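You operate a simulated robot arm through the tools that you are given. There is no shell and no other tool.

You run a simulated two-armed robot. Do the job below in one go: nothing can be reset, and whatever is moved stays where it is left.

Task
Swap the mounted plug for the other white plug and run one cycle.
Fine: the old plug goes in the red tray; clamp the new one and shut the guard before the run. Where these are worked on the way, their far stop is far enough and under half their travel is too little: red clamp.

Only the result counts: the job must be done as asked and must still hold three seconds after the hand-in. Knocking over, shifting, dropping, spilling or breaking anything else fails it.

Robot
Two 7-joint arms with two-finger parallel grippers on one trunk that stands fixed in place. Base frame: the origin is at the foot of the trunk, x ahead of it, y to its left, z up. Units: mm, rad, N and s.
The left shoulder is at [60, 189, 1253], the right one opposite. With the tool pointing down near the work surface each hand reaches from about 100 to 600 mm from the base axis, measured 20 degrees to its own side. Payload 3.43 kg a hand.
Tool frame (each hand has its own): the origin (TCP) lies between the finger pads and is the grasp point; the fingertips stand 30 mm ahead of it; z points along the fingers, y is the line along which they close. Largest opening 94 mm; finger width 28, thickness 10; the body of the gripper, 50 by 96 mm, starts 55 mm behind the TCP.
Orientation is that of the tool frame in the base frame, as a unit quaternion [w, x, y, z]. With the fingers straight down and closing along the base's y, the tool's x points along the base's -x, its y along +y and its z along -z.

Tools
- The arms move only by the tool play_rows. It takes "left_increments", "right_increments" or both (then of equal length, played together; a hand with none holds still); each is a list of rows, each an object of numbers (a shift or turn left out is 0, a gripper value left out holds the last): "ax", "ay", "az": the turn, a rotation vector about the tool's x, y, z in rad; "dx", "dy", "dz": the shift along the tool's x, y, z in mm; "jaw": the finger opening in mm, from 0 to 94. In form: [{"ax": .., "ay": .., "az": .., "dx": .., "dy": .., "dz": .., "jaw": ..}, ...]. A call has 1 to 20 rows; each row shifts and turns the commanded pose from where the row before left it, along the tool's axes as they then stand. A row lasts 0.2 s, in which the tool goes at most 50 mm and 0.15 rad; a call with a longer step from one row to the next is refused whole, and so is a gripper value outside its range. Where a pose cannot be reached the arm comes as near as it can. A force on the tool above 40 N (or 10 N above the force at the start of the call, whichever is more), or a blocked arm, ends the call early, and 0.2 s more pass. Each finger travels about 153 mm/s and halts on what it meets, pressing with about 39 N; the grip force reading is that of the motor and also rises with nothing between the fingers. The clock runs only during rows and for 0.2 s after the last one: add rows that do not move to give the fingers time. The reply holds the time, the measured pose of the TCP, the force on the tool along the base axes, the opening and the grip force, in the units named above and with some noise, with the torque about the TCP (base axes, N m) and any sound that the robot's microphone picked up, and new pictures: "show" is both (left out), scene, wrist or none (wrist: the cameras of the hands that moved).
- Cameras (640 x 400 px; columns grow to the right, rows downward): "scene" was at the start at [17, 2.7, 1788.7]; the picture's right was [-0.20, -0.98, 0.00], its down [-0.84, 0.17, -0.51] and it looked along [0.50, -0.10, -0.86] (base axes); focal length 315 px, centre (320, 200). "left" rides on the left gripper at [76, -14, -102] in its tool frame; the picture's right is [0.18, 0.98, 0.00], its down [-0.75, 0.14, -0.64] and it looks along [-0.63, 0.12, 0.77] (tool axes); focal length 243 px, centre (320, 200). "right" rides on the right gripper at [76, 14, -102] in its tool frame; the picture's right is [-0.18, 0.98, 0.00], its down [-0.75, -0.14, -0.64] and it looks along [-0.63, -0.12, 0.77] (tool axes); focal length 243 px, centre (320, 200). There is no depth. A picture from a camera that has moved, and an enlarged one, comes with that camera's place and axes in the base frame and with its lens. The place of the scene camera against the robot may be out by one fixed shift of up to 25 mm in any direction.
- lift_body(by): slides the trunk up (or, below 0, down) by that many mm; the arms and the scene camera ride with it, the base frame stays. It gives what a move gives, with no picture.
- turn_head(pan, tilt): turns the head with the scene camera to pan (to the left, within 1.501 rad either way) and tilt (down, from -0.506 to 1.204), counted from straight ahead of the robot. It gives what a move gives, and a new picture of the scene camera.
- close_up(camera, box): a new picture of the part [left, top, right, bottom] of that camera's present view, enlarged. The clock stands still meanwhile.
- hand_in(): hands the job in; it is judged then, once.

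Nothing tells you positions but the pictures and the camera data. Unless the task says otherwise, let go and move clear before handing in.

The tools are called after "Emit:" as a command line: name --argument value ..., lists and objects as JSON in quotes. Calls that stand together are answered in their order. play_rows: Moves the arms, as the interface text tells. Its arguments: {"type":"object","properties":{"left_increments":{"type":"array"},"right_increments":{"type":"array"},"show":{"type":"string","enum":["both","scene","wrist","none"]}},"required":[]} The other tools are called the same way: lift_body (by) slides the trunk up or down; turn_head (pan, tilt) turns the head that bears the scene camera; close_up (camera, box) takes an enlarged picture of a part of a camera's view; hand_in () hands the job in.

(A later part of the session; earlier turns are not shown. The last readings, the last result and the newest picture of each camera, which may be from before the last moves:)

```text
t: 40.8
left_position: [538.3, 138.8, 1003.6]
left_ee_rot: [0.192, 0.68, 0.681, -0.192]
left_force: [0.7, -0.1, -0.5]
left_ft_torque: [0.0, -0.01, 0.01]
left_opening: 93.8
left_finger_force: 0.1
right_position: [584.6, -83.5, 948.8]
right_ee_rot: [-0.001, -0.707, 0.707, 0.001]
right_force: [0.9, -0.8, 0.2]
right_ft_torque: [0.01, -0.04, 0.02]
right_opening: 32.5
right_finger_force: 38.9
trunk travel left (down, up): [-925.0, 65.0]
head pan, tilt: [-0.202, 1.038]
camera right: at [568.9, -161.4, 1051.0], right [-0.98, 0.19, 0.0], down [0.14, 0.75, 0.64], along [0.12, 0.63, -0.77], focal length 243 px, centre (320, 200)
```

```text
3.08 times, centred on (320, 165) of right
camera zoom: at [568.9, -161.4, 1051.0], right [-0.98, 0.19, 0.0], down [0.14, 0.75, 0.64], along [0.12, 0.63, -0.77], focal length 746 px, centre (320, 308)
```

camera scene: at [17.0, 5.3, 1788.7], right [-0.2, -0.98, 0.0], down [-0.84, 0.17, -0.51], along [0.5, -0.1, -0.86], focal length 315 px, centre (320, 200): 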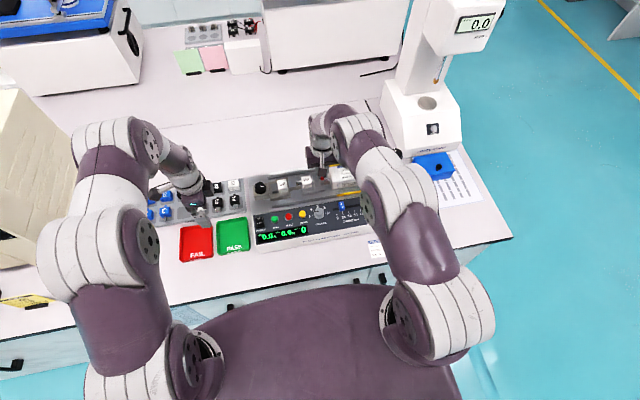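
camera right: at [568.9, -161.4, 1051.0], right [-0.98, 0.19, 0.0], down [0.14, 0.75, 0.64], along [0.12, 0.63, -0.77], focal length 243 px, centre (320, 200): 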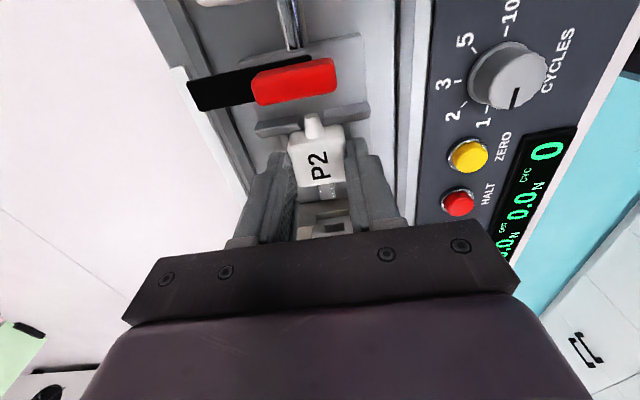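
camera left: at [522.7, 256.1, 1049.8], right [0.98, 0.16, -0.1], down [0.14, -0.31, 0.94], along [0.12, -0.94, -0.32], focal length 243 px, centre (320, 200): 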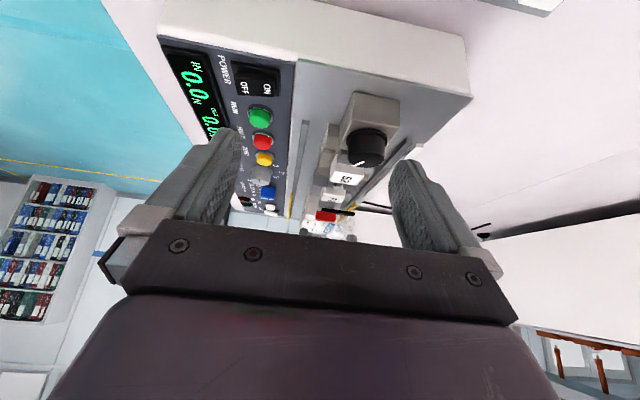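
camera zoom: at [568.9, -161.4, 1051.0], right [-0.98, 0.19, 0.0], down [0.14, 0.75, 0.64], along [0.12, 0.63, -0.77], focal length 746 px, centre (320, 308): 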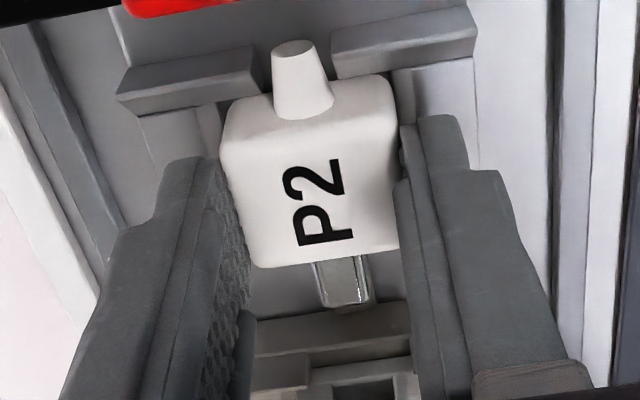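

P2 is gripped (32.5 mm wide). I'll lift slowly and check that it comes free of the nest.

Emit:
play_rows --right_increments '[{"dz": -3}, {"dz": -5}, {"dz": -8}, {"dz": -12}, {}]' --show "wrist"

Emit:
close_up --camera "left" --box '[290, 150, 380, 235]'

```text
t: 42.0
left_position: [537.2, 138.3, 1001.9]
left_ee_rot: [0.192, 0.681, 0.681, -0.192]
left_force: [1.3, -0.4, 0.1]
left_ft_torque: [-0.01, 0.02, 0.0]
left_opening: 94.0
left_finger_force: 0.1
right_position: [582.9, -82.2, 977.8]
right_ee_rot: [0.0, 0.708, -0.707, 0.001]
right_force: [-1.1, -0.4, -0.7]
right_ft_torque: [0.0, 0.0, 0.0]
right_opening: 24.8
right_finger_force: 0.0
trunk travel left (down, up): [-925.0, 65.0]
head pan, tilt: [-0.202, 1.038]
camera right: at [568.0, -161.0, 1078.1], right [-0.98, 0.19, 0.0], down [0.14, 0.75, 0.64], along [0.12, 0.63, -0.77], focal length 243 px, centre (320, 200)
```

right: 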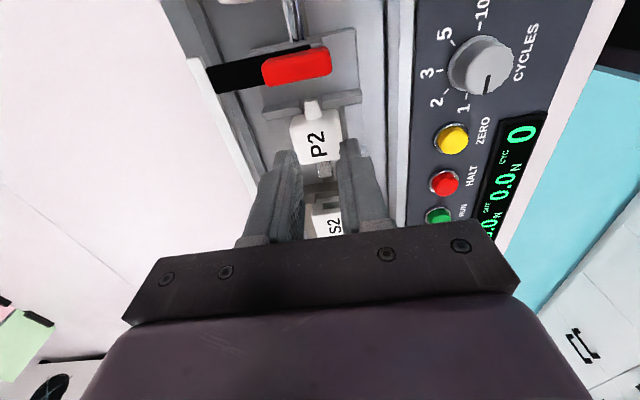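

```text
4.71 times, centred on (335, 192) of left
camera zoom: at [522.8, 256.3, 1049.7], right [0.98, 0.16, -0.1], down [0.14, -0.31, 0.94], along [0.12, -0.94, -0.32], focal length 1142 px, centre (249, 235)
```

zoom: 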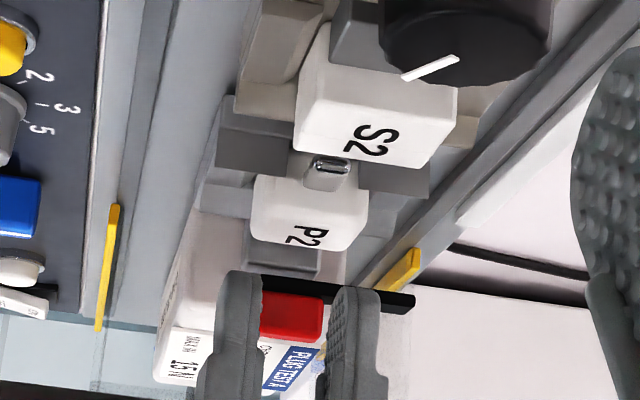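

The fingers slipped off. P2 stayed seated, so the grip was too shallow for how snugly it sits. I'll check P2's state and get a closer look at the nest before gripping deeper.

Emit:
close_up --camera "left" --box '[300, 165, 370, 220]'

Emit:
close_up --camera "right" --box '[280, 75, 360, 165]'

Emit:
close_up --camera "scene" --box '[293, 168, 328, 194]'

```text
7.27 times, centred on (335, 192) of left
camera zoom: at [522.8, 256.3, 1049.7], right [0.98, 0.16, -0.1], down [0.14, -0.31, 0.94], along [0.12, -0.94, -0.32], focal length 1764 px, centre (211, 254)
```

zoom: 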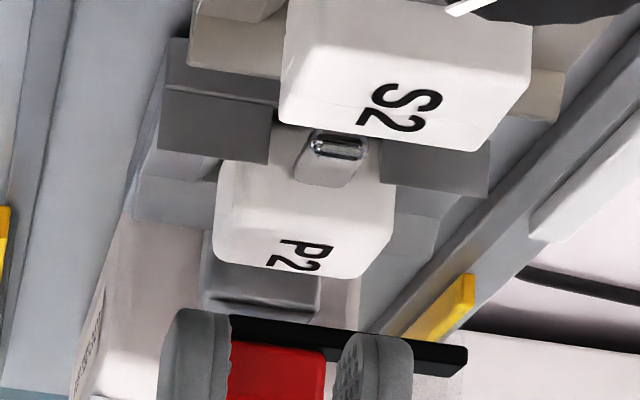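

```text
4.44 times, centred on (320, 120) of right
camera zoom: at [568.0, -161.0, 1078.1], right [-0.98, 0.19, 0.0], down [0.14, 0.75, 0.64], along [0.12, 0.63, -0.77], focal length 1078 px, centre (320, 556)
```

zoom: 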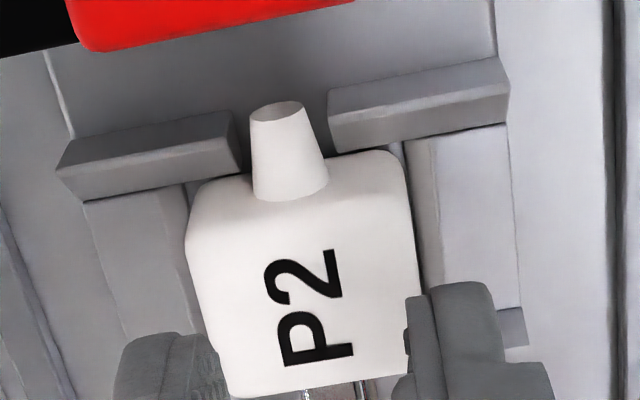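

```text
15.38 times, centred on (310, 181) of scene
camera zoom: at [17.2, 2.7, 1788.7], right [-0.2, -0.98, 0.0], down [-0.84, 0.17, -0.51], along [0.5, -0.1, -0.86], focal length 4845 px, centre (466, 492)
```

zoom: 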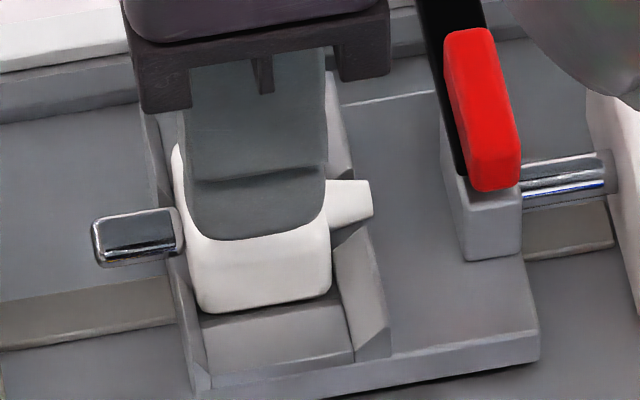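

Emit:
close_up --camera "right" --box '[318, 82, 362, 112]'

Emit:
close_up --camera "left" --box '[315, 178, 355, 205]'

Emit:
close_up --camera "scene" --box '[300, 180, 320, 195]'

```text
13.33 times, centred on (340, 97) of right
camera zoom: at [568.0, -161.0, 1078.1], right [-0.98, 0.19, 0.0], down [0.14, 0.75, 0.64], along [0.12, 0.63, -0.77], focal length 3235 px, centre (53, 1573)
```

zoom: 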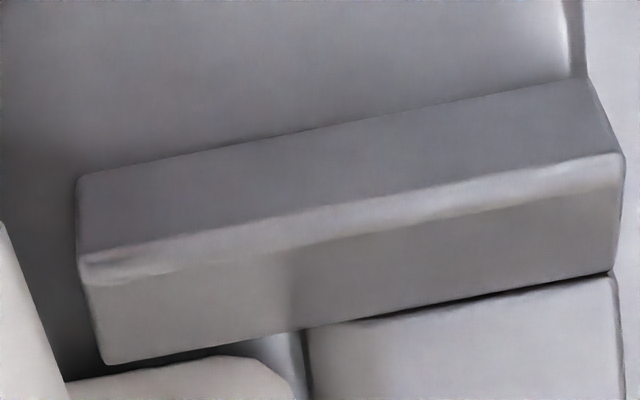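

```text
14.81 times, centred on (335, 192) of left
camera zoom: at [522.8, 256.3, 1049.7], right [0.98, 0.16, -0.1], down [0.14, -0.31, 0.94], along [0.12, -0.94, -0.32], focal length 3594 px, centre (98, 326)
```

zoom: 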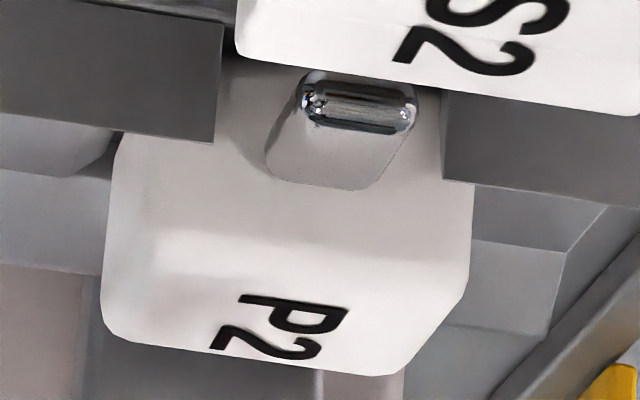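

```text
16.00 times, centred on (310, 188) of scene
camera zoom: at [17.2, 2.7, 1788.7], right [-0.2, -0.98, 0.0], down [-0.84, 0.17, -0.51], along [0.5, -0.1, -0.86], focal length 5039 px, centre (480, 400)
```

zoom: 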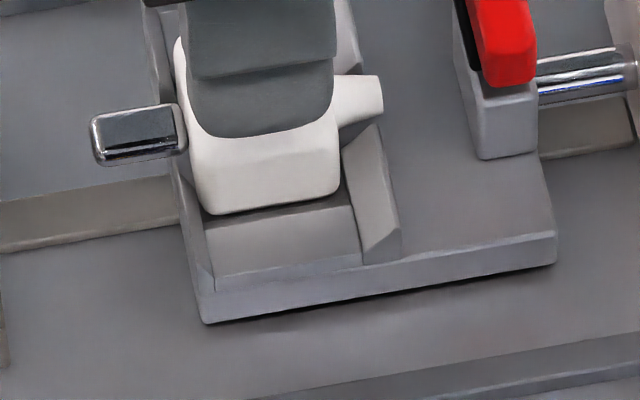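

The fins turn out to be 45° funnel wedges, so the fingers can go deeper, to about z≈912 against the full 20 mm side of the plug. I'll re-centre by 1.5 mm in x, descend further and grip again.

Emit:
play_rows --right_increments '[{"jaw": 52, "dy": -1.5}, {}, {"dz": 15}, {"dz": 13}, {"dz": 5}, {"dz": 3}, {}]' --show "wrist"

Emit:
close_up --camera "left" --box '[300, 165, 370, 220]'

Emit:
close_up --camera "scene" --box '[300, 172, 330, 194]'

```text
t: 43.6
left_position: [536.4, 138.8, 1003.3]
left_ee_rot: [0.192, 0.681, 0.68, -0.193]
left_force: [-0.4, -1.0, 1.0]
left_ft_torque: [-0.01, -0.03, -0.02]
left_opening: 94.1
left_finger_force: 0.1
right_position: [585.9, -83.4, 940.9]
right_ee_rot: [0.002, -0.706, 0.708, -0.002]
right_force: [1.1, -1.1, 10.0]
right_ft_torque: [-0.14, 0.27, 0.1]
right_opening: 51.9
right_finger_force: 0.0
trunk travel left (down, up): [-925.0, 65.0]
head pan, tilt: [-0.202, 1.038]
camera right: at [570.6, -161.0, 1043.2], right [-0.98, 0.19, 0.0], down [0.14, 0.75, 0.64], along [0.12, 0.63, -0.77], focal length 243 px, centre (320, 200)
```

right: 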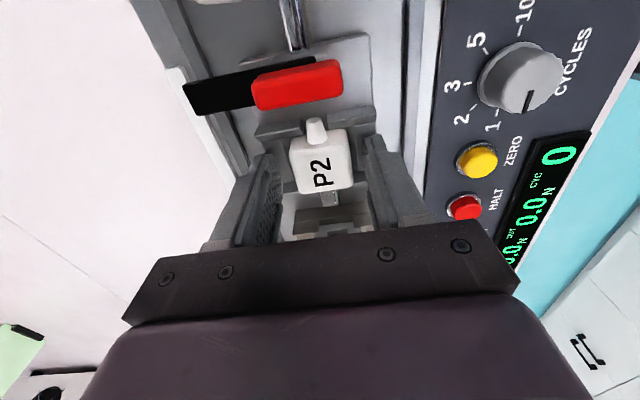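

```text
7.27 times, centred on (335, 192) of left
camera zoom: at [522.1, 256.3, 1050.3], right [0.98, 0.16, -0.1], down [0.14, -0.31, 0.94], along [0.12, -0.94, -0.32], focal length 1764 px, centre (211, 254)
```

zoom: 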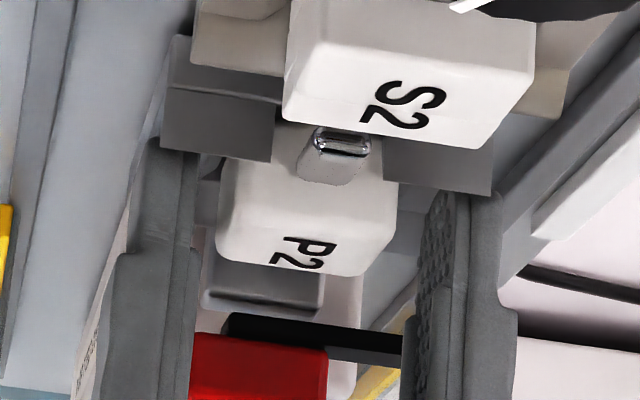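

```text
16.00 times, centred on (315, 183) of scene
camera zoom: at [16.0, 2.7, 1788.9], right [-0.2, -0.98, 0.0], down [-0.84, 0.17, -0.51], along [0.5, -0.1, -0.86], focal length 5039 px, centre (400, 472)
```

zoom: 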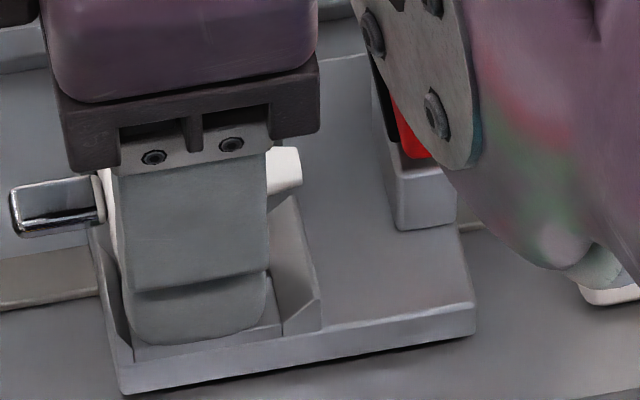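

A light 10 N contact — the front finger's tail-side corner touches the wedge. I'll back up 1.5 mm, shift 0.5 mm and close.

Emit:
play_rows --right_increments '[{"dz": -1.5, "dx": -0.5}, {"jaw": 42}, {"jaw": 25}, {}, {}]' --show "none"

```text
t: 44.8
left_position: [537.7, 138.1, 1003.2]
left_ee_rot: [0.193, 0.68, 0.681, -0.192]
left_force: [-0.1, 1.1, 0.2]
left_ft_torque: [-0.01, -0.01, 0.02]
left_opening: 94.0
left_finger_force: 0.0
right_position: [584.5, -83.1, 942.4]
right_ee_rot: [-0.001, -0.706, 0.708, -0.001]
right_force: [0.7, 0.3, -0.1]
right_ft_torque: [0.03, 0.01, -0.03]
right_opening: 32.5
right_finger_force: 39.2
trunk travel left (down, up): [-925.0, 65.0]
head pan, tilt: [-0.202, 1.038]
```

Gripped at 32.5 mm with no side force, tips near z≈912. I'll lift in small steps.

Emit:
play_rows --right_increments '[{"dz": -2}, {"dz": -3}, {"dz": -5}, {}]' --show "none"

Emit:
close_up --camera "left" --box '[300, 165, 370, 225]'

```text
t: 45.8
left_position: [537.1, 139.2, 1002.7]
left_ee_rot: [0.192, 0.68, 0.681, -0.192]
left_force: [-0.3, 0.3, -0.4]
left_ft_torque: [0.0, -0.02, 0.0]
left_opening: 94.1
left_finger_force: 0.1
right_position: [586.7, -85.6, 952.0]
right_ee_rot: [0.0, -0.707, 0.707, 0.0]
right_force: [0.3, -0.2, 0.5]
right_ft_torque: [-0.01, 0.01, 0.02]
right_opening: 32.1
right_finger_force: 39.1
trunk travel left (down, up): [-925.0, 65.0]
head pan, tilt: [-0.202, 1.038]
```

```text
6.67 times, centred on (335, 195) of left
camera zoom: at [522.8, 256.4, 1049.7], right [0.98, 0.16, -0.1], down [0.14, -0.31, 0.94], along [0.12, -0.94, -0.32], focal length 1618 px, centre (220, 233)
```

zoom: 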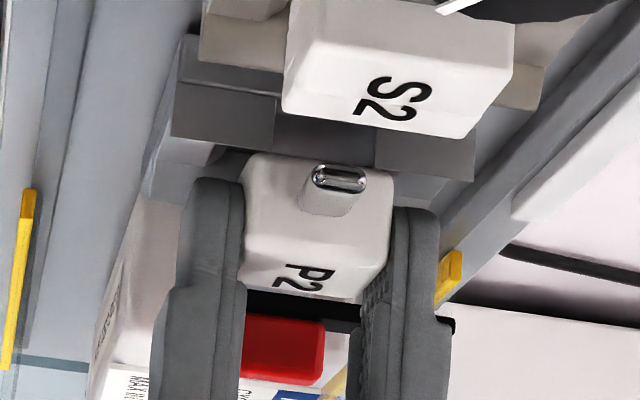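

P2 is free and held. I'll lift it high, and clear the left hand out of the way. Next I'll set P2 down on the empty bench strip in front, where the left hand can take it to the red tray (the right hand can't reach that far).

Emit:
play_rows --left_increments '[{"ay": 0.15}, {"ay": 0.15}, {"ay": 0.15}, {"ay": 0.1}, {"dx": 35}, {"dx": 35}, {"dx": 35, "dz": -10}, {"dx": 35, "dz": -10}, {"dx": 30, "dz": -10}, {}]' --right_increments '[{"dz": -15}, {"dz": -20}, {"dz": -20}, {"dz": -20}, {"dz": -10}, {}, {}, {}, {}, {}]' --show "both"

```text
t: 48.0
left_position: [537.7, 309.0, 1032.2]
left_ee_rot: [0.001, 0.707, 0.707, 0.0]
left_force: [-0.6, -0.4, -0.9]
left_ft_torque: [0.05, -0.02, 0.01]
left_opening: 94.0
left_finger_force: 0.1
right_position: [583.7, -84.9, 1037.6]
right_ee_rot: [0.002, -0.706, 0.708, 0.001]
right_force: [-0.3, 0.0, -1.1]
right_ft_torque: [0.01, 0.0, -0.04]
right_opening: 32.5
right_finger_force: 38.7
trunk travel left (down, up): [-925.0, 65.0]
head pan, tilt: [-0.202, 1.038]
camera scene: at [17.1, 1.7, 1788.7], right [-0.2, -0.98, 0.0], down [-0.84, 0.17, -0.51], along [0.5, -0.1, -0.86], focal length 315 px, centre (320, 200)
camera right: at [568.3, -162.1, 1139.1], right [-0.98, 0.19, 0.0], down [0.14, 0.75, 0.64], along [0.12, 0.63, -0.77], focal length 243 px, centre (320, 200)
camera left: at [522.3, 385.4, 1133.7], right [0.98, 0.18, 0.0], down [0.14, -0.75, 0.64], along [0.12, -0.63, -0.77], focal length 243 px, centre (320, 200)
```

scene: 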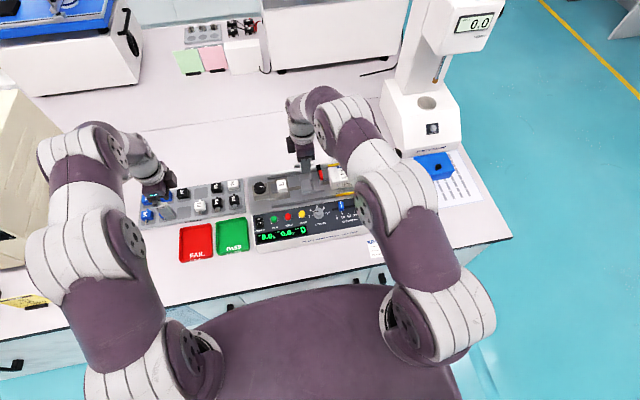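
right: 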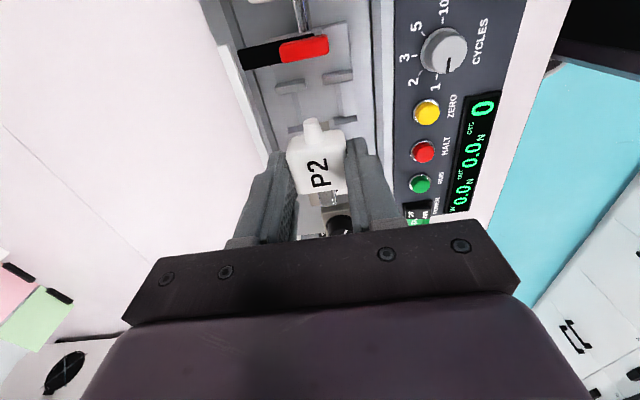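
left: 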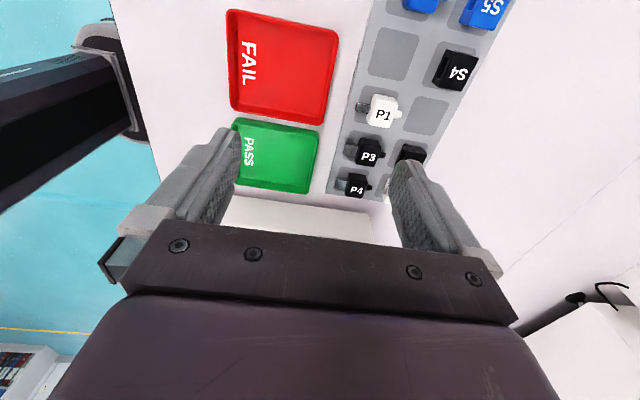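

P2 is held well and the nest is empty. I'll take a close look at the empty nest and the bench strip in front before moving.

Emit:
close_up --camera "right" --box '[250, 20, 390, 150]'

Emit:
close_up --camera "scene" --box '[170, 210, 300, 300]'

Emit:
close_up --camera "scene" --box '[298, 168, 333, 194]'

```text
3.08 times, centred on (320, 85) of right
camera zoom: at [568.3, -162.1, 1139.1], right [-0.98, 0.19, 0.0], down [0.14, 0.75, 0.64], along [0.12, 0.63, -0.77], focal length 746 px, centre (320, 554)
```

zoom: 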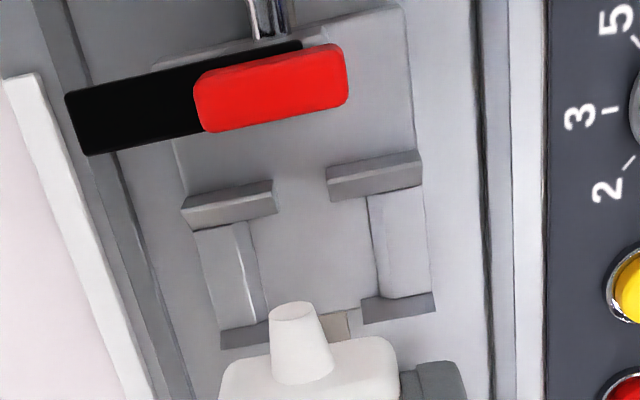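

```text
4.44 times, centred on (235, 255) of scene
camera zoom: at [17.1, 1.7, 1788.7], right [-0.2, -0.98, 0.0], down [-0.84, 0.17, -0.51], along [0.5, -0.1, -0.86], focal length 1400 px, centre (698, -44)
```

zoom: 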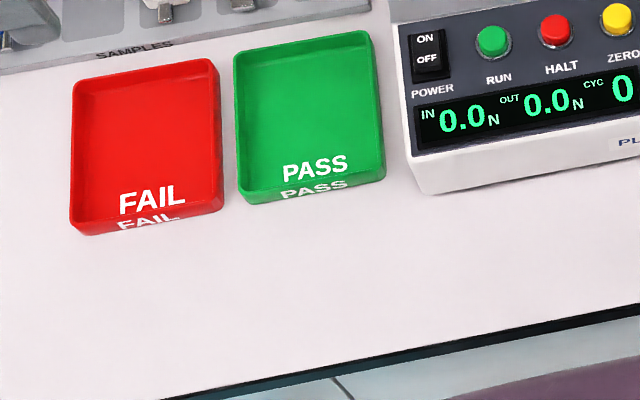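

```text
15.38 times, centred on (316, 181) of scene
camera zoom: at [17.1, 1.7, 1788.7], right [-0.2, -0.98, 0.0], down [-0.84, 0.17, -0.51], along [0.5, -0.1, -0.86], focal length 4845 px, centre (389, 492)
```

zoom: 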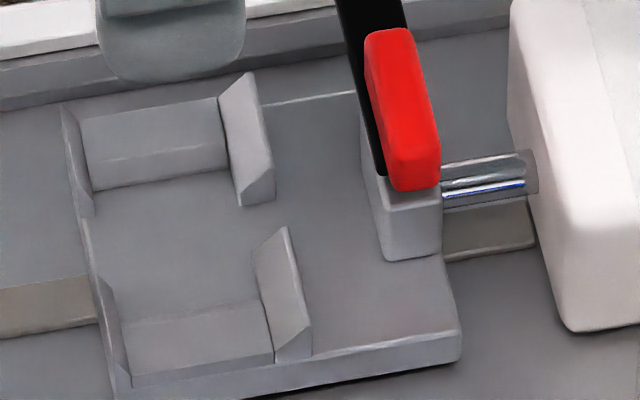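

The nest is a funnel pocket and looks clear. I'll carry P2 to the bench strip at about (370, 120), moving the left hand further aside first.

Emit:
play_rows --left_increments '[{"dx": 35, "dy": -20}, {"dx": 35, "dy": -20}, {"dy": -20}, {"dy": -20}, {}, {}, {}, {}, {}]' --right_increments '[{}, {"dy": 35, "dx": -33}, {"dy": 36, "dx": -34}, {"dy": 36, "dx": -34}, {"dy": 36, "dx": -34}, {"dy": 36, "dx": -34}, {"dy": 35, "dx": -34}, {}, {}]' --show "both"

```text
t: 50.0
left_position: [454.6, 378.3, 1031.9]
left_ee_rot: [0.0, 0.707, 0.707, 0.0]
left_force: [0.5, 0.2, 0.6]
left_ft_torque: [0.0, 0.0, 0.01]
left_opening: 93.8
left_finger_force: 0.2
right_position: [369.7, 121.6, 1034.3]
right_ee_rot: [0.0, -0.707, 0.707, 0.001]
right_force: [-0.2, 0.8, -0.6]
right_ft_torque: [0.01, -0.01, -0.02]
right_opening: 32.5
right_finger_force: 38.7
trunk travel left (down, up): [-925.0, 65.0]
head pan, tilt: [-0.202, 1.038]
camera scene: at [17.3, 2.4, 1788.7], right [-0.2, -0.98, 0.0], down [-0.84, 0.17, -0.51], along [0.5, -0.1, -0.86], focal length 315 px, centre (320, 200)
camera right: at [355.0, 44.1, 1136.4], right [-0.98, 0.19, 0.0], down [0.14, 0.75, 0.64], along [0.12, 0.63, -0.77], focal length 243 px, centre (320, 200)
camera left: at [440.6, 454.4, 1133.3], right [0.98, 0.18, 0.0], down [0.14, -0.75, 0.64], along [0.12, -0.63, -0.77], focal length 243 px, centre (320, 200)
```

scene: 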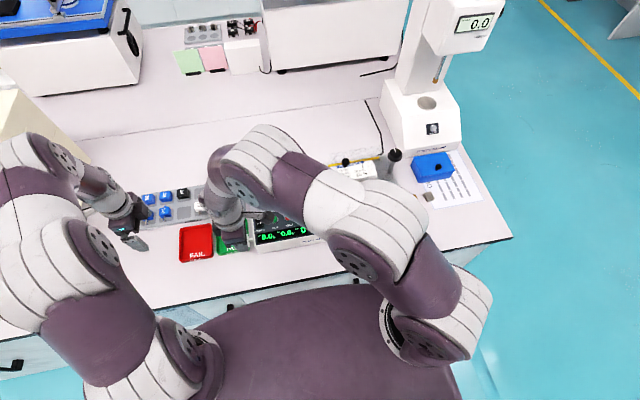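
right: 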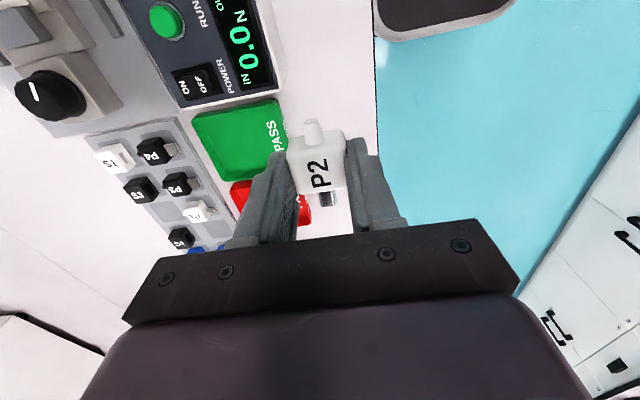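
left: 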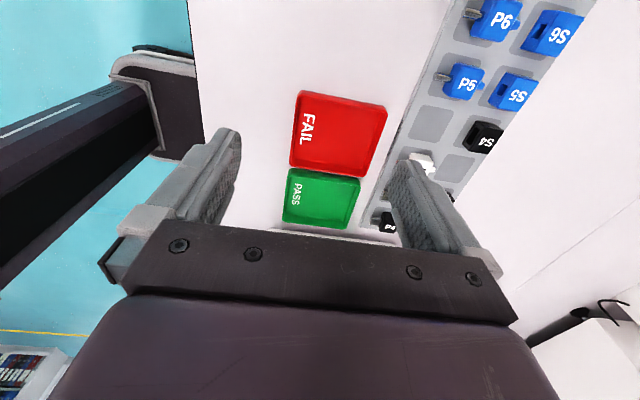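

P2 hangs over clear bench, about 70 mm behind the front edge. I'll descend most of the way, then approach in small steps.

Emit:
play_rows --right_increments '[{"dz": 40}, {"dz": 40}, {"dz": 40}, {"dz": 40}, {"dz": 30}, {}, {}]' --show "wrist"

Emit:
close_up --camera "left" --box '[200, 90, 420, 240]'

```text
t: 51.6
left_position: [454.6, 379.2, 1031.7]
left_ee_rot: [0.0, 0.707, 0.708, 0.001]
left_force: [-0.4, -0.4, 0.1]
left_ft_torque: [0.0, 0.01, 0.02]
left_opening: 94.0
left_finger_force: 0.0
right_position: [370.6, 119.8, 848.5]
right_ee_rot: [0.0, -0.707, 0.708, 0.0]
right_force: [-0.3, 0.0, -0.1]
right_ft_torque: [0.01, -0.01, 0.01]
right_opening: 32.4
right_finger_force: 39.5
trunk travel left (down, up): [-925.0, 65.0]
head pan, tilt: [-0.202, 1.038]
camera right: at [355.9, 42.0, 950.1], right [-0.98, 0.19, 0.0], down [0.14, 0.75, 0.64], along [0.12, 0.63, -0.77], focal length 243 px, centre (320, 200)
```

right: 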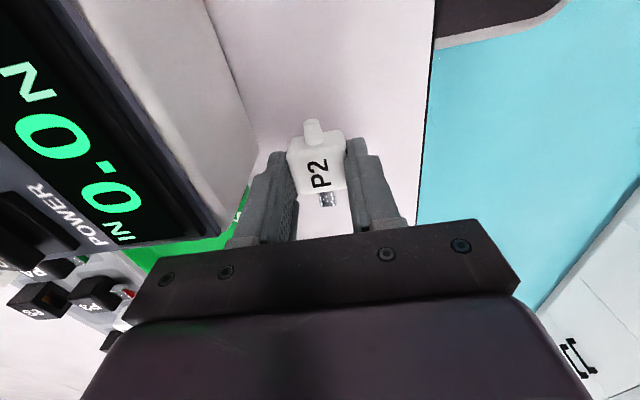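

```text
2.67 times, centred on (310, 165) of left
camera zoom: at [440.6, 454.6, 1133.2], right [0.98, 0.18, 0.0], down [0.14, -0.75, 0.64], along [0.12, -0.63, -0.77], focal length 647 px, centre (347, 293)
```

zoom: 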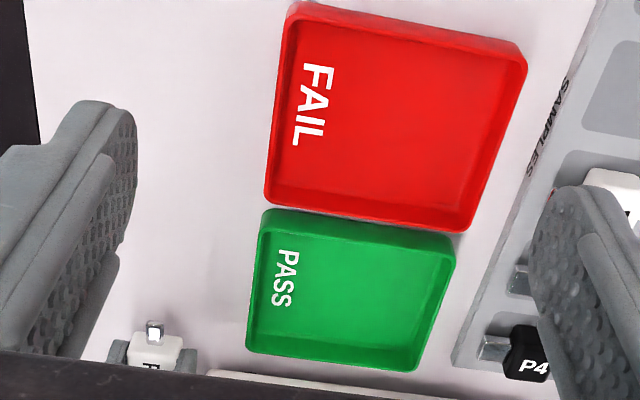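

P2 is close to the bench. I'll shift slightly away from the tester and lower in small steps until it touches.

Emit:
play_rows --right_increments '[{"dy": 10, "dx": -15}, {"dz": 8}, {"dz": 5}, {"dz": 4}, {}]' --show "none"

Emit:
close_up --camera "right" --box '[260, 90, 380, 220]'

```text
t: 52.8
left_position: [453.5, 378.2, 1032.3]
left_ee_rot: [0.0, 0.708, 0.706, 0.0]
left_force: [-0.1, 0.8, 0.4]
left_ft_torque: [0.01, 0.01, 0.01]
left_opening: 93.8
left_finger_force: 0.0
right_position: [362.9, 136.5, 831.8]
right_ee_rot: [0.004, -0.707, 0.708, -0.001]
right_force: [-0.2, -4.7, 34.9]
right_ft_torque: [-0.09, 0.09, 0.0]
right_opening: 32.6
right_finger_force: 39.2
trunk travel left (down, up): [-925.0, 65.0]
head pan, tilt: [-0.202, 1.038]
```

```text
3.08 times, centred on (320, 155) of right
camera zoom: at [345.5, 58.3, 934.2], right [-0.98, 0.19, 0.0], down [0.14, 0.75, 0.65], along [0.12, 0.63, -0.76], focal length 746 px, centre (320, 338)
```

zoom: 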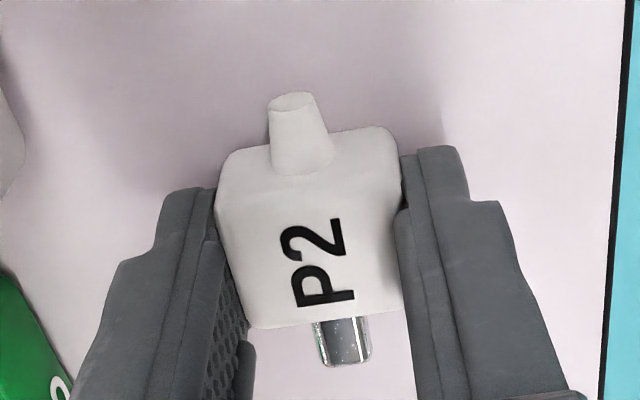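

Contact made at TCP z≈832 (35 N, slightly firm). I'll ease up 1 mm, release P2 and retreat.

Emit:
play_rows --right_increments '[{"dz": -1}, {}, {"jaw": 36}, {"jaw": 46}, {}, {"dz": -15}, {"dz": -25}, {"dz": -40}, {"dz": -40}, {"dz": -40}, {}]' --show "both"

Emit:
close_up --camera "right" --box '[260, 60, 380, 200]'

```text
t: 55.2
left_position: [456.4, 379.5, 1031.4]
left_ee_rot: [-0.001, 0.707, 0.707, 0.001]
left_force: [0.2, 0.3, 0.2]
left_ft_torque: [0.03, 0.02, 0.01]
left_opening: 93.8
left_finger_force: 0.0
right_position: [360.8, 135.9, 990.5]
right_ee_rot: [0.0, -0.707, 0.707, 0.0]
right_force: [0.9, 0.0, 0.5]
right_ft_torque: [-0.03, 0.0, 0.01]
right_opening: 45.8
right_finger_force: 0.2
trunk travel left (down, up): [-925.0, 65.0]
head pan, tilt: [-0.202, 1.038]
camera scene: at [17.7, 3.1, 1788.7], right [-0.2, -0.98, 0.0], down [-0.84, 0.17, -0.51], along [0.5, -0.1, -0.86], focal length 315 px, centre (320, 200)
camera right: at [346.0, 58.1, 1093.3], right [-0.98, 0.19, 0.0], down [0.14, 0.75, 0.64], along [0.12, 0.63, -0.77], focal length 243 px, centre (320, 200)
```

scene: 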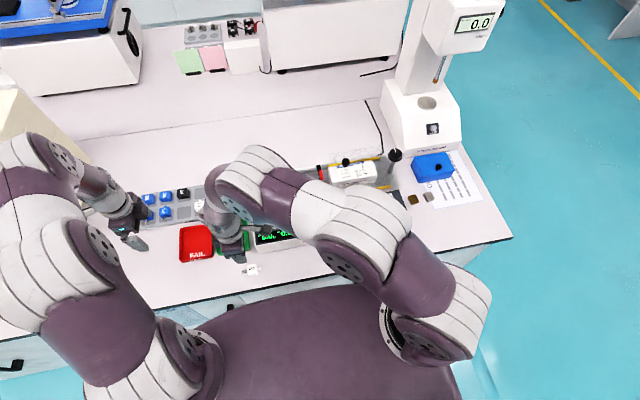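
right: 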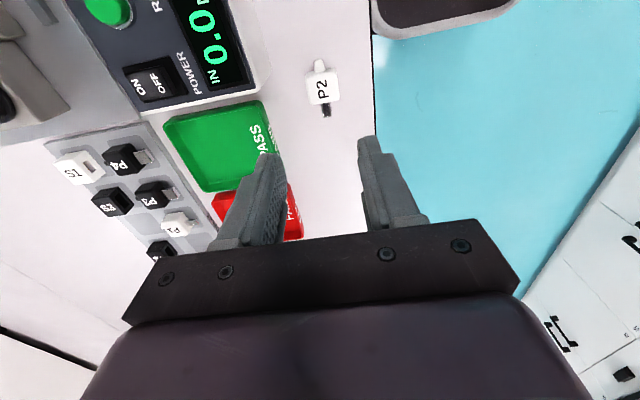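

```text
2.86 times, centred on (320, 130) of right
camera zoom: at [346.0, 58.1, 1093.3], right [-0.98, 0.19, 0.0], down [0.14, 0.75, 0.64], along [0.12, 0.63, -0.77], focal length 693 px, centre (320, 400)
```

zoom: 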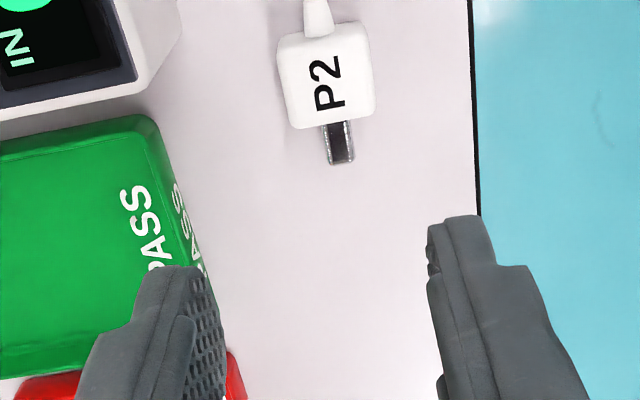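

P2 stands upright on the bench at about (361, 136). I'll retract the right hand to the right side and bring the left hand over P2.

Emit:
play_rows --right_increments '[{"dx": 45, "dz": -10}, {"dx": 48, "dz": -10}, {"dx": 48, "dy": -10}, {"dx": 48, "dy": -10}, {"dx": 48, "dy": -10}, {"dx": 48}, {}, {}, {}, {}, {}, {}]' --left_increments '[{}, {}, {}, {}, {"dx": -40, "dy": -16}, {"dx": -40, "dy": -16}, {"dx": -40, "dy": -16}, {"dx": -40, "dy": -16}, {"dx": -40, "dy": -15, "dz": 10}, {"dx": -43, "dy": -15, "dz": 20}, {}, {}]' --show "both"

Emit:
close_up --camera "left" --box '[250, 60, 390, 220]'

```text
t: 57.8
left_position: [362.6, 136.4, 1002.2]
left_ee_rot: [0.0, 0.707, 0.707, 0.0]
left_force: [-0.6, 0.3, 0.5]
left_ft_torque: [-0.02, -0.02, 0.0]
left_opening: 94.1
left_finger_force: 0.1
right_position: [389.1, -154.0, 1011.8]
right_ee_rot: [0.0, -0.706, 0.708, 0.0]
right_force: [0.1, 0.1, 0.3]
right_ft_torque: [-0.04, 0.01, -0.01]
right_opening: 45.8
right_finger_force: 0.1
trunk travel left (down, up): [-925.0, 65.0]
head pan, tilt: [-0.202, 1.038]
camera scene: at [16.9, 2.8, 1788.7], right [-0.2, -0.98, 0.0], down [-0.84, 0.17, -0.51], along [0.5, -0.1, -0.86], focal length 315 px, centre (320, 200)
camera right: at [374.8, -231.3, 1113.6], right [-0.98, 0.19, 0.0], down [0.14, 0.75, 0.64], along [0.12, 0.63, -0.77], focal length 243 px, centre (320, 200)
camera left: at [348.1, 212.4, 1104.1], right [0.98, 0.18, 0.0], down [0.14, -0.75, 0.64], along [0.12, -0.63, -0.77], focal length 243 px, centre (320, 200)
```

scene: 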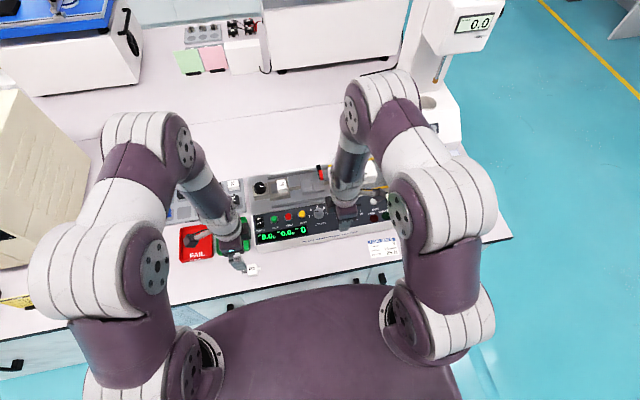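
right: 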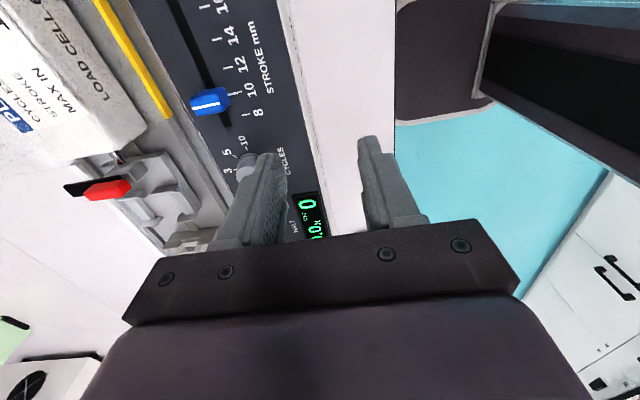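
left: 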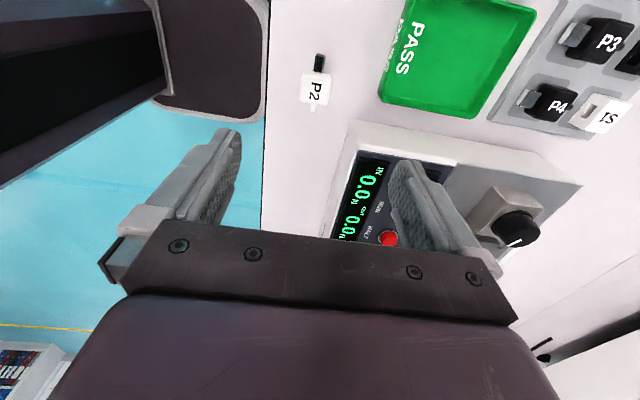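

```text
2.50 times, centred on (320, 140) of left
camera zoom: at [348.1, 212.4, 1104.1], right [0.98, 0.18, 0.0], down [0.14, -0.75, 0.64], along [0.12, -0.63, -0.77], focal length 606 px, centre (320, 350)
```

zoom: 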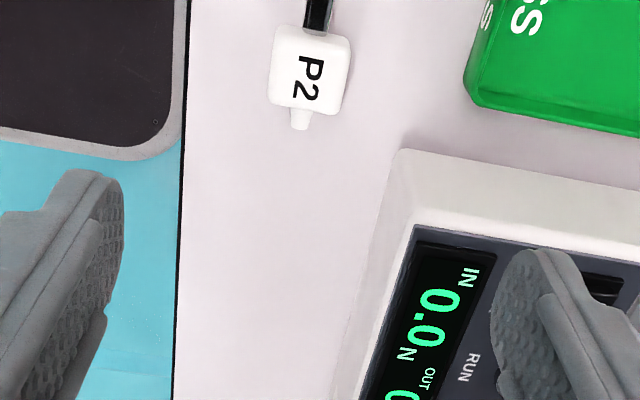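

The left gripper is roughly above P2, which appears about 4–5 mm toward −x/−y of the tool axis. I'll correct, descend partway with a narrower opening and re-check.

Emit:
play_rows --left_increments '[{"dx": -4, "dy": -4, "jaw": 60}, {"dz": 35}, {"dz": 35}, {"dz": 30}, {}, {}]' --show "none"

Emit:
close_up --camera "left" --box '[250, 70, 390, 220]'

```text
t: 59.2
left_position: [358.2, 131.8, 903.4]
left_ee_rot: [0.001, 0.707, 0.707, 0.0]
left_force: [-0.5, 0.2, 0.0]
left_ft_torque: [0.02, 0.05, 0.01]
left_opening: 60.0
left_finger_force: 0.0
right_position: [390.9, -154.5, 1012.3]
right_ee_rot: [0.0, -0.707, 0.707, -0.001]
right_force: [0.0, 0.3, 0.3]
right_ft_torque: [0.0, -0.01, -0.04]
right_opening: 46.1
right_finger_force: 0.2
trunk travel left (down, up): [-925.0, 65.0]
head pan, tilt: [-0.202, 1.038]
```

```text
2.67 times, centred on (320, 145) of left
camera zoom: at [343.7, 208.0, 1005.1], right [0.98, 0.18, 0.0], down [0.14, -0.75, 0.64], along [0.12, -0.63, -0.77], focal length 647 px, centre (320, 347)
```

zoom: 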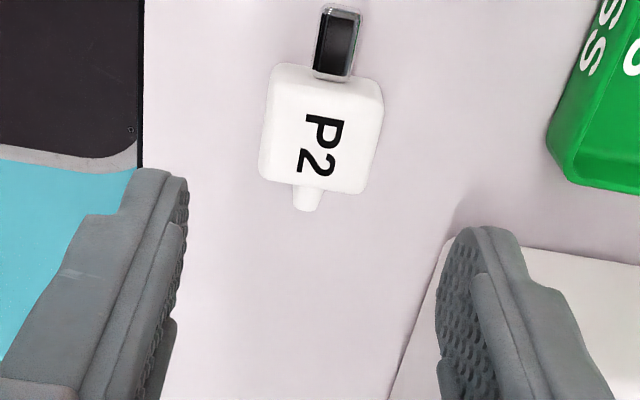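

The tool axis now lines up with P2 to about 1 mm (plug top z≈821). I'll descend to z≈834 and grip.

Emit:
play_rows --left_increments '[{"dz": 30}, {"dz": 25}, {"dz": 14}, {}, {"jaw": 40}, {"jaw": 25}, {}, {}]' --show "none"

Emit:
close_up --camera "left" --box '[250, 90, 390, 230]'

```text
t: 61.0
left_position: [359.2, 132.9, 834.7]
left_ee_rot: [0.0, 0.707, 0.707, 0.001]
left_force: [-0.3, -0.1, -0.2]
left_ft_torque: [0.0, 0.0, -0.01]
left_opening: 33.0
left_finger_force: 39.0
right_position: [390.5, -153.1, 1011.6]
right_ee_rot: [0.0, -0.706, 0.708, 0.0]
right_force: [-0.1, 0.1, 0.8]
right_ft_torque: [0.02, -0.05, 0.01]
right_opening: 46.2
right_finger_force: 0.0
trunk travel left (down, up): [-925.0, 65.0]
head pan, tilt: [-0.202, 1.038]
```

```text
2.86 times, centred on (320, 160) of left
camera zoom: at [344.6, 208.1, 937.3], right [0.98, 0.18, 0.0], down [0.14, -0.75, 0.64], along [0.12, -0.63, -0.77], focal length 693 px, centre (320, 314)
```

zoom: 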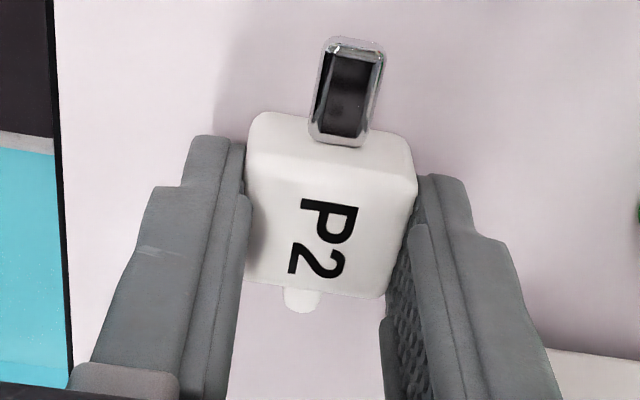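

P2 is gripped by the left hand. I'll lift it and carry it over the centre of the red tray, at about (487, 304).

Emit:
play_rows --left_increments '[{"dz": -10}, {"dz": -40}, {"dz": -45}, {"dx": 34.4, "dy": 25.4}, {"dx": 34.4, "dy": 25.4}, {"dx": 34.4, "dy": 25.4}, {"dx": 34.4, "dy": 25.4}, {"dx": 34.4, "dy": 25.4}, {}, {}]' --show "both"

Emit:
close_up --camera "left" --box '[200, 0, 440, 230]'

```text
t: 63.2
left_position: [485.1, 305.6, 930.6]
left_ee_rot: [0.0, 0.707, 0.707, 0.0]
left_force: [-0.4, 0.2, 0.1]
left_ft_torque: [-0.02, 0.01, -0.01]
left_opening: 32.5
left_finger_force: 39.1
right_position: [391.3, -154.3, 1011.5]
right_ee_rot: [0.0, -0.707, 0.707, 0.0]
right_force: [0.4, -0.7, -1.1]
right_ft_torque: [0.0, 0.02, -0.02]
right_opening: 45.7
right_finger_force: 0.1
trunk travel left (down, up): [-925.0, 65.0]
head pan, tilt: [-0.202, 1.038]
camera scene: at [17.1, 2.8, 1788.7], right [-0.2, -0.98, 0.0], down [-0.84, 0.17, -0.51], along [0.5, -0.1, -0.86], focal length 315 px, centre (320, 200)
camera left: at [470.6, 381.0, 1031.4], right [0.98, 0.18, 0.0], down [0.14, -0.75, 0.64], along [0.12, -0.63, -0.77], focal length 243 px, centre (320, 200)
```

scene: 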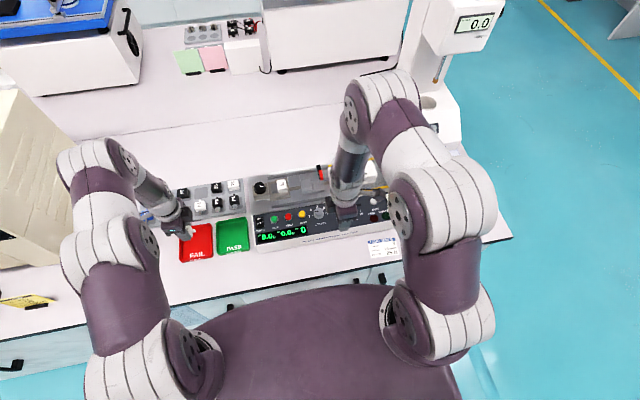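
left: 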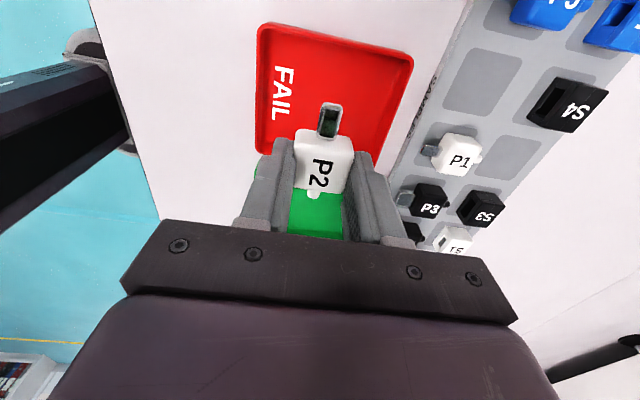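

```text
1.74 times, centred on (320, 115) of left
camera zoom: at [470.6, 381.0, 1031.4], right [0.98, 0.18, 0.0], down [0.14, -0.75, 0.64], along [0.12, -0.63, -0.77], focal length 422 px, centre (320, 348)
```

zoom: 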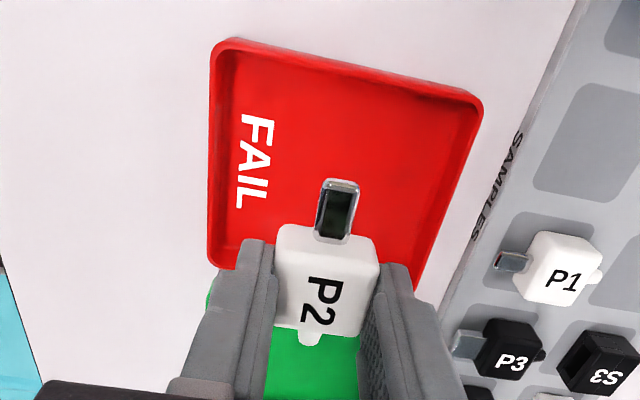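

The tool axis falls well inside the red tray. I'll lower P2 into it and feel for the floor.

Emit:
play_rows --left_increments '[{"dz": 35}, {"dz": 30}, {"dz": 15}, {}]' --show "none"

Emit:
play_rows --left_increments '[{"dz": 3}, {"dz": 3}, {}]' --show "none"

```text
t: 64.2
left_position: [485.6, 302.5, 850.0]
left_ee_rot: [0.0, 0.708, 0.706, 0.0]
left_force: [0.0, 0.3, -0.1]
left_ft_torque: [0.0, 0.0, 0.01]
left_opening: 32.6
left_finger_force: 38.7
right_position: [390.5, -154.1, 1013.2]
right_ee_rot: [0.0, -0.707, 0.707, 0.0]
right_force: [0.3, -0.6, 0.7]
right_ft_torque: [-0.02, -0.03, 0.0]
right_opening: 46.1
right_finger_force: 0.0
trunk travel left (down, up): [-925.0, 65.0]
head pan, tilt: [-0.202, 1.038]
```

```text
t: 65.0
left_position: [487.2, 302.4, 844.7]
left_ee_rot: [0.0, 0.707, 0.707, 0.0]
left_force: [0.6, 0.4, 0.4]
left_ft_torque: [0.01, 0.02, 0.01]
left_opening: 32.4
left_finger_force: 38.6
right_position: [389.6, -153.5, 1011.3]
right_ee_rot: [0.0, -0.706, 0.708, 0.0]
right_force: [-0.4, -0.5, 0.6]
right_ft_torque: [-0.02, 0.01, 0.02]
right_opening: 45.9
right_finger_force: 0.1
trunk travel left (down, up): [-925.0, 65.0]
head pan, tilt: [-0.202, 1.038]
```

Emit:
play_rows --left_increments '[{"dz": 2.5}, {"dz": 2}, {}]' --show "none"

Emit:
play_rows --left_increments '[{"dz": 1.5}, {}]' --show "none"

```text
t: 65.8
left_position: [486.4, 303.5, 840.7]
left_ee_rot: [0.001, 0.707, 0.707, 0.0]
left_force: [0.4, 0.0, 3.9]
left_ft_torque: [0.01, 0.02, -0.01]
left_opening: 32.7
left_finger_force: 39.1
right_position: [389.1, -154.6, 1012.5]
right_ee_rot: [0.0, 0.707, -0.707, -0.001]
right_force: [0.2, 0.1, 0.4]
right_ft_torque: [0.02, 0.01, 0.0]
right_opening: 45.5
right_finger_force: 0.1
trunk travel left (down, up): [-925.0, 65.0]
head pan, tilt: [-0.202, 1.038]
```

```text
t: 66.4
left_position: [485.7, 303.2, 839.8]
left_ee_rot: [0.002, 0.707, 0.708, 0.003]
left_force: [2.1, 1.4, 20.8]
left_ft_torque: [0.05, 0.06, -0.01]
left_opening: 32.7
left_finger_force: 39.0
right_position: [389.0, -154.3, 1012.5]
right_ee_rot: [0.001, -0.706, 0.708, 0.0]
right_force: [0.5, 0.1, 0.5]
right_ft_torque: [-0.03, 0.0, 0.0]
right_opening: 46.0
right_finger_force: 0.1
trunk travel left (down, up): [-925.0, 65.0]
head pan, tilt: [-0.202, 1.038]
```

P2 rests on the tray floor. I'll ease off, open, and lift away.

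Emit:
play_rows --left_increments '[{"dz": -1}, {"jaw": 37}, {"jaw": 48}, {}, {"dz": -15}, {"dz": -30}, {"dz": -40}, {"dz": -40}, {}]' --show "wrist"

Emit:
close_up --camera "left" --box '[220, 0, 560, 220]'

```text
t: 68.4
left_position: [485.3, 302.2, 963.3]
left_ee_rot: [0.0, 0.707, 0.707, 0.0]
left_force: [0.2, 0.6, 0.0]
left_ft_torque: [-0.01, 0.0, 0.01]
left_opening: 48.1
left_finger_force: 0.1
right_position: [390.6, -153.7, 1012.0]
right_ee_rot: [0.0, -0.707, 0.707, 0.0]
right_force: [-0.2, -0.8, 0.7]
right_ft_torque: [-0.05, 0.0, -0.02]
right_opening: 45.7
right_finger_force: 0.1
trunk travel left (down, up): [-925.0, 65.0]
head pan, tilt: [-0.202, 1.038]
camera left: at [471.6, 377.4, 1064.2], right [0.98, 0.18, 0.0], down [0.14, -0.75, 0.64], along [0.12, -0.63, -0.77], focal length 243 px, centre (320, 200)
```

left: 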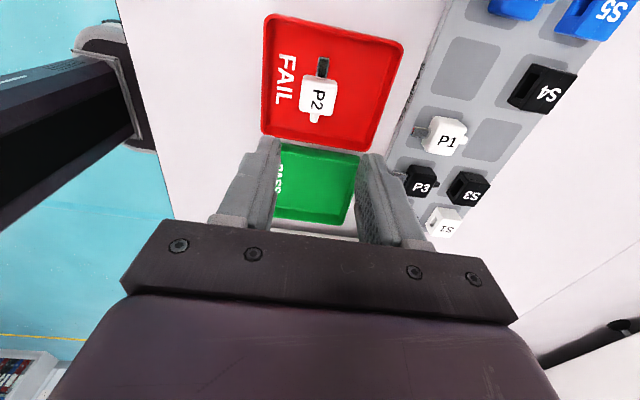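

```text
1.82 times, centred on (390, 110) of left
camera zoom: at [471.6, 377.4, 1064.2], right [0.98, 0.18, 0.0], down [0.14, -0.75, 0.64], along [0.12, -0.63, -0.77], focal length 441 px, centre (193, 364)
```

zoom: 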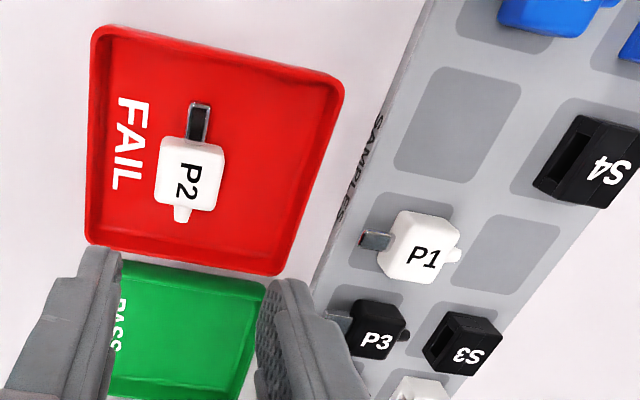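

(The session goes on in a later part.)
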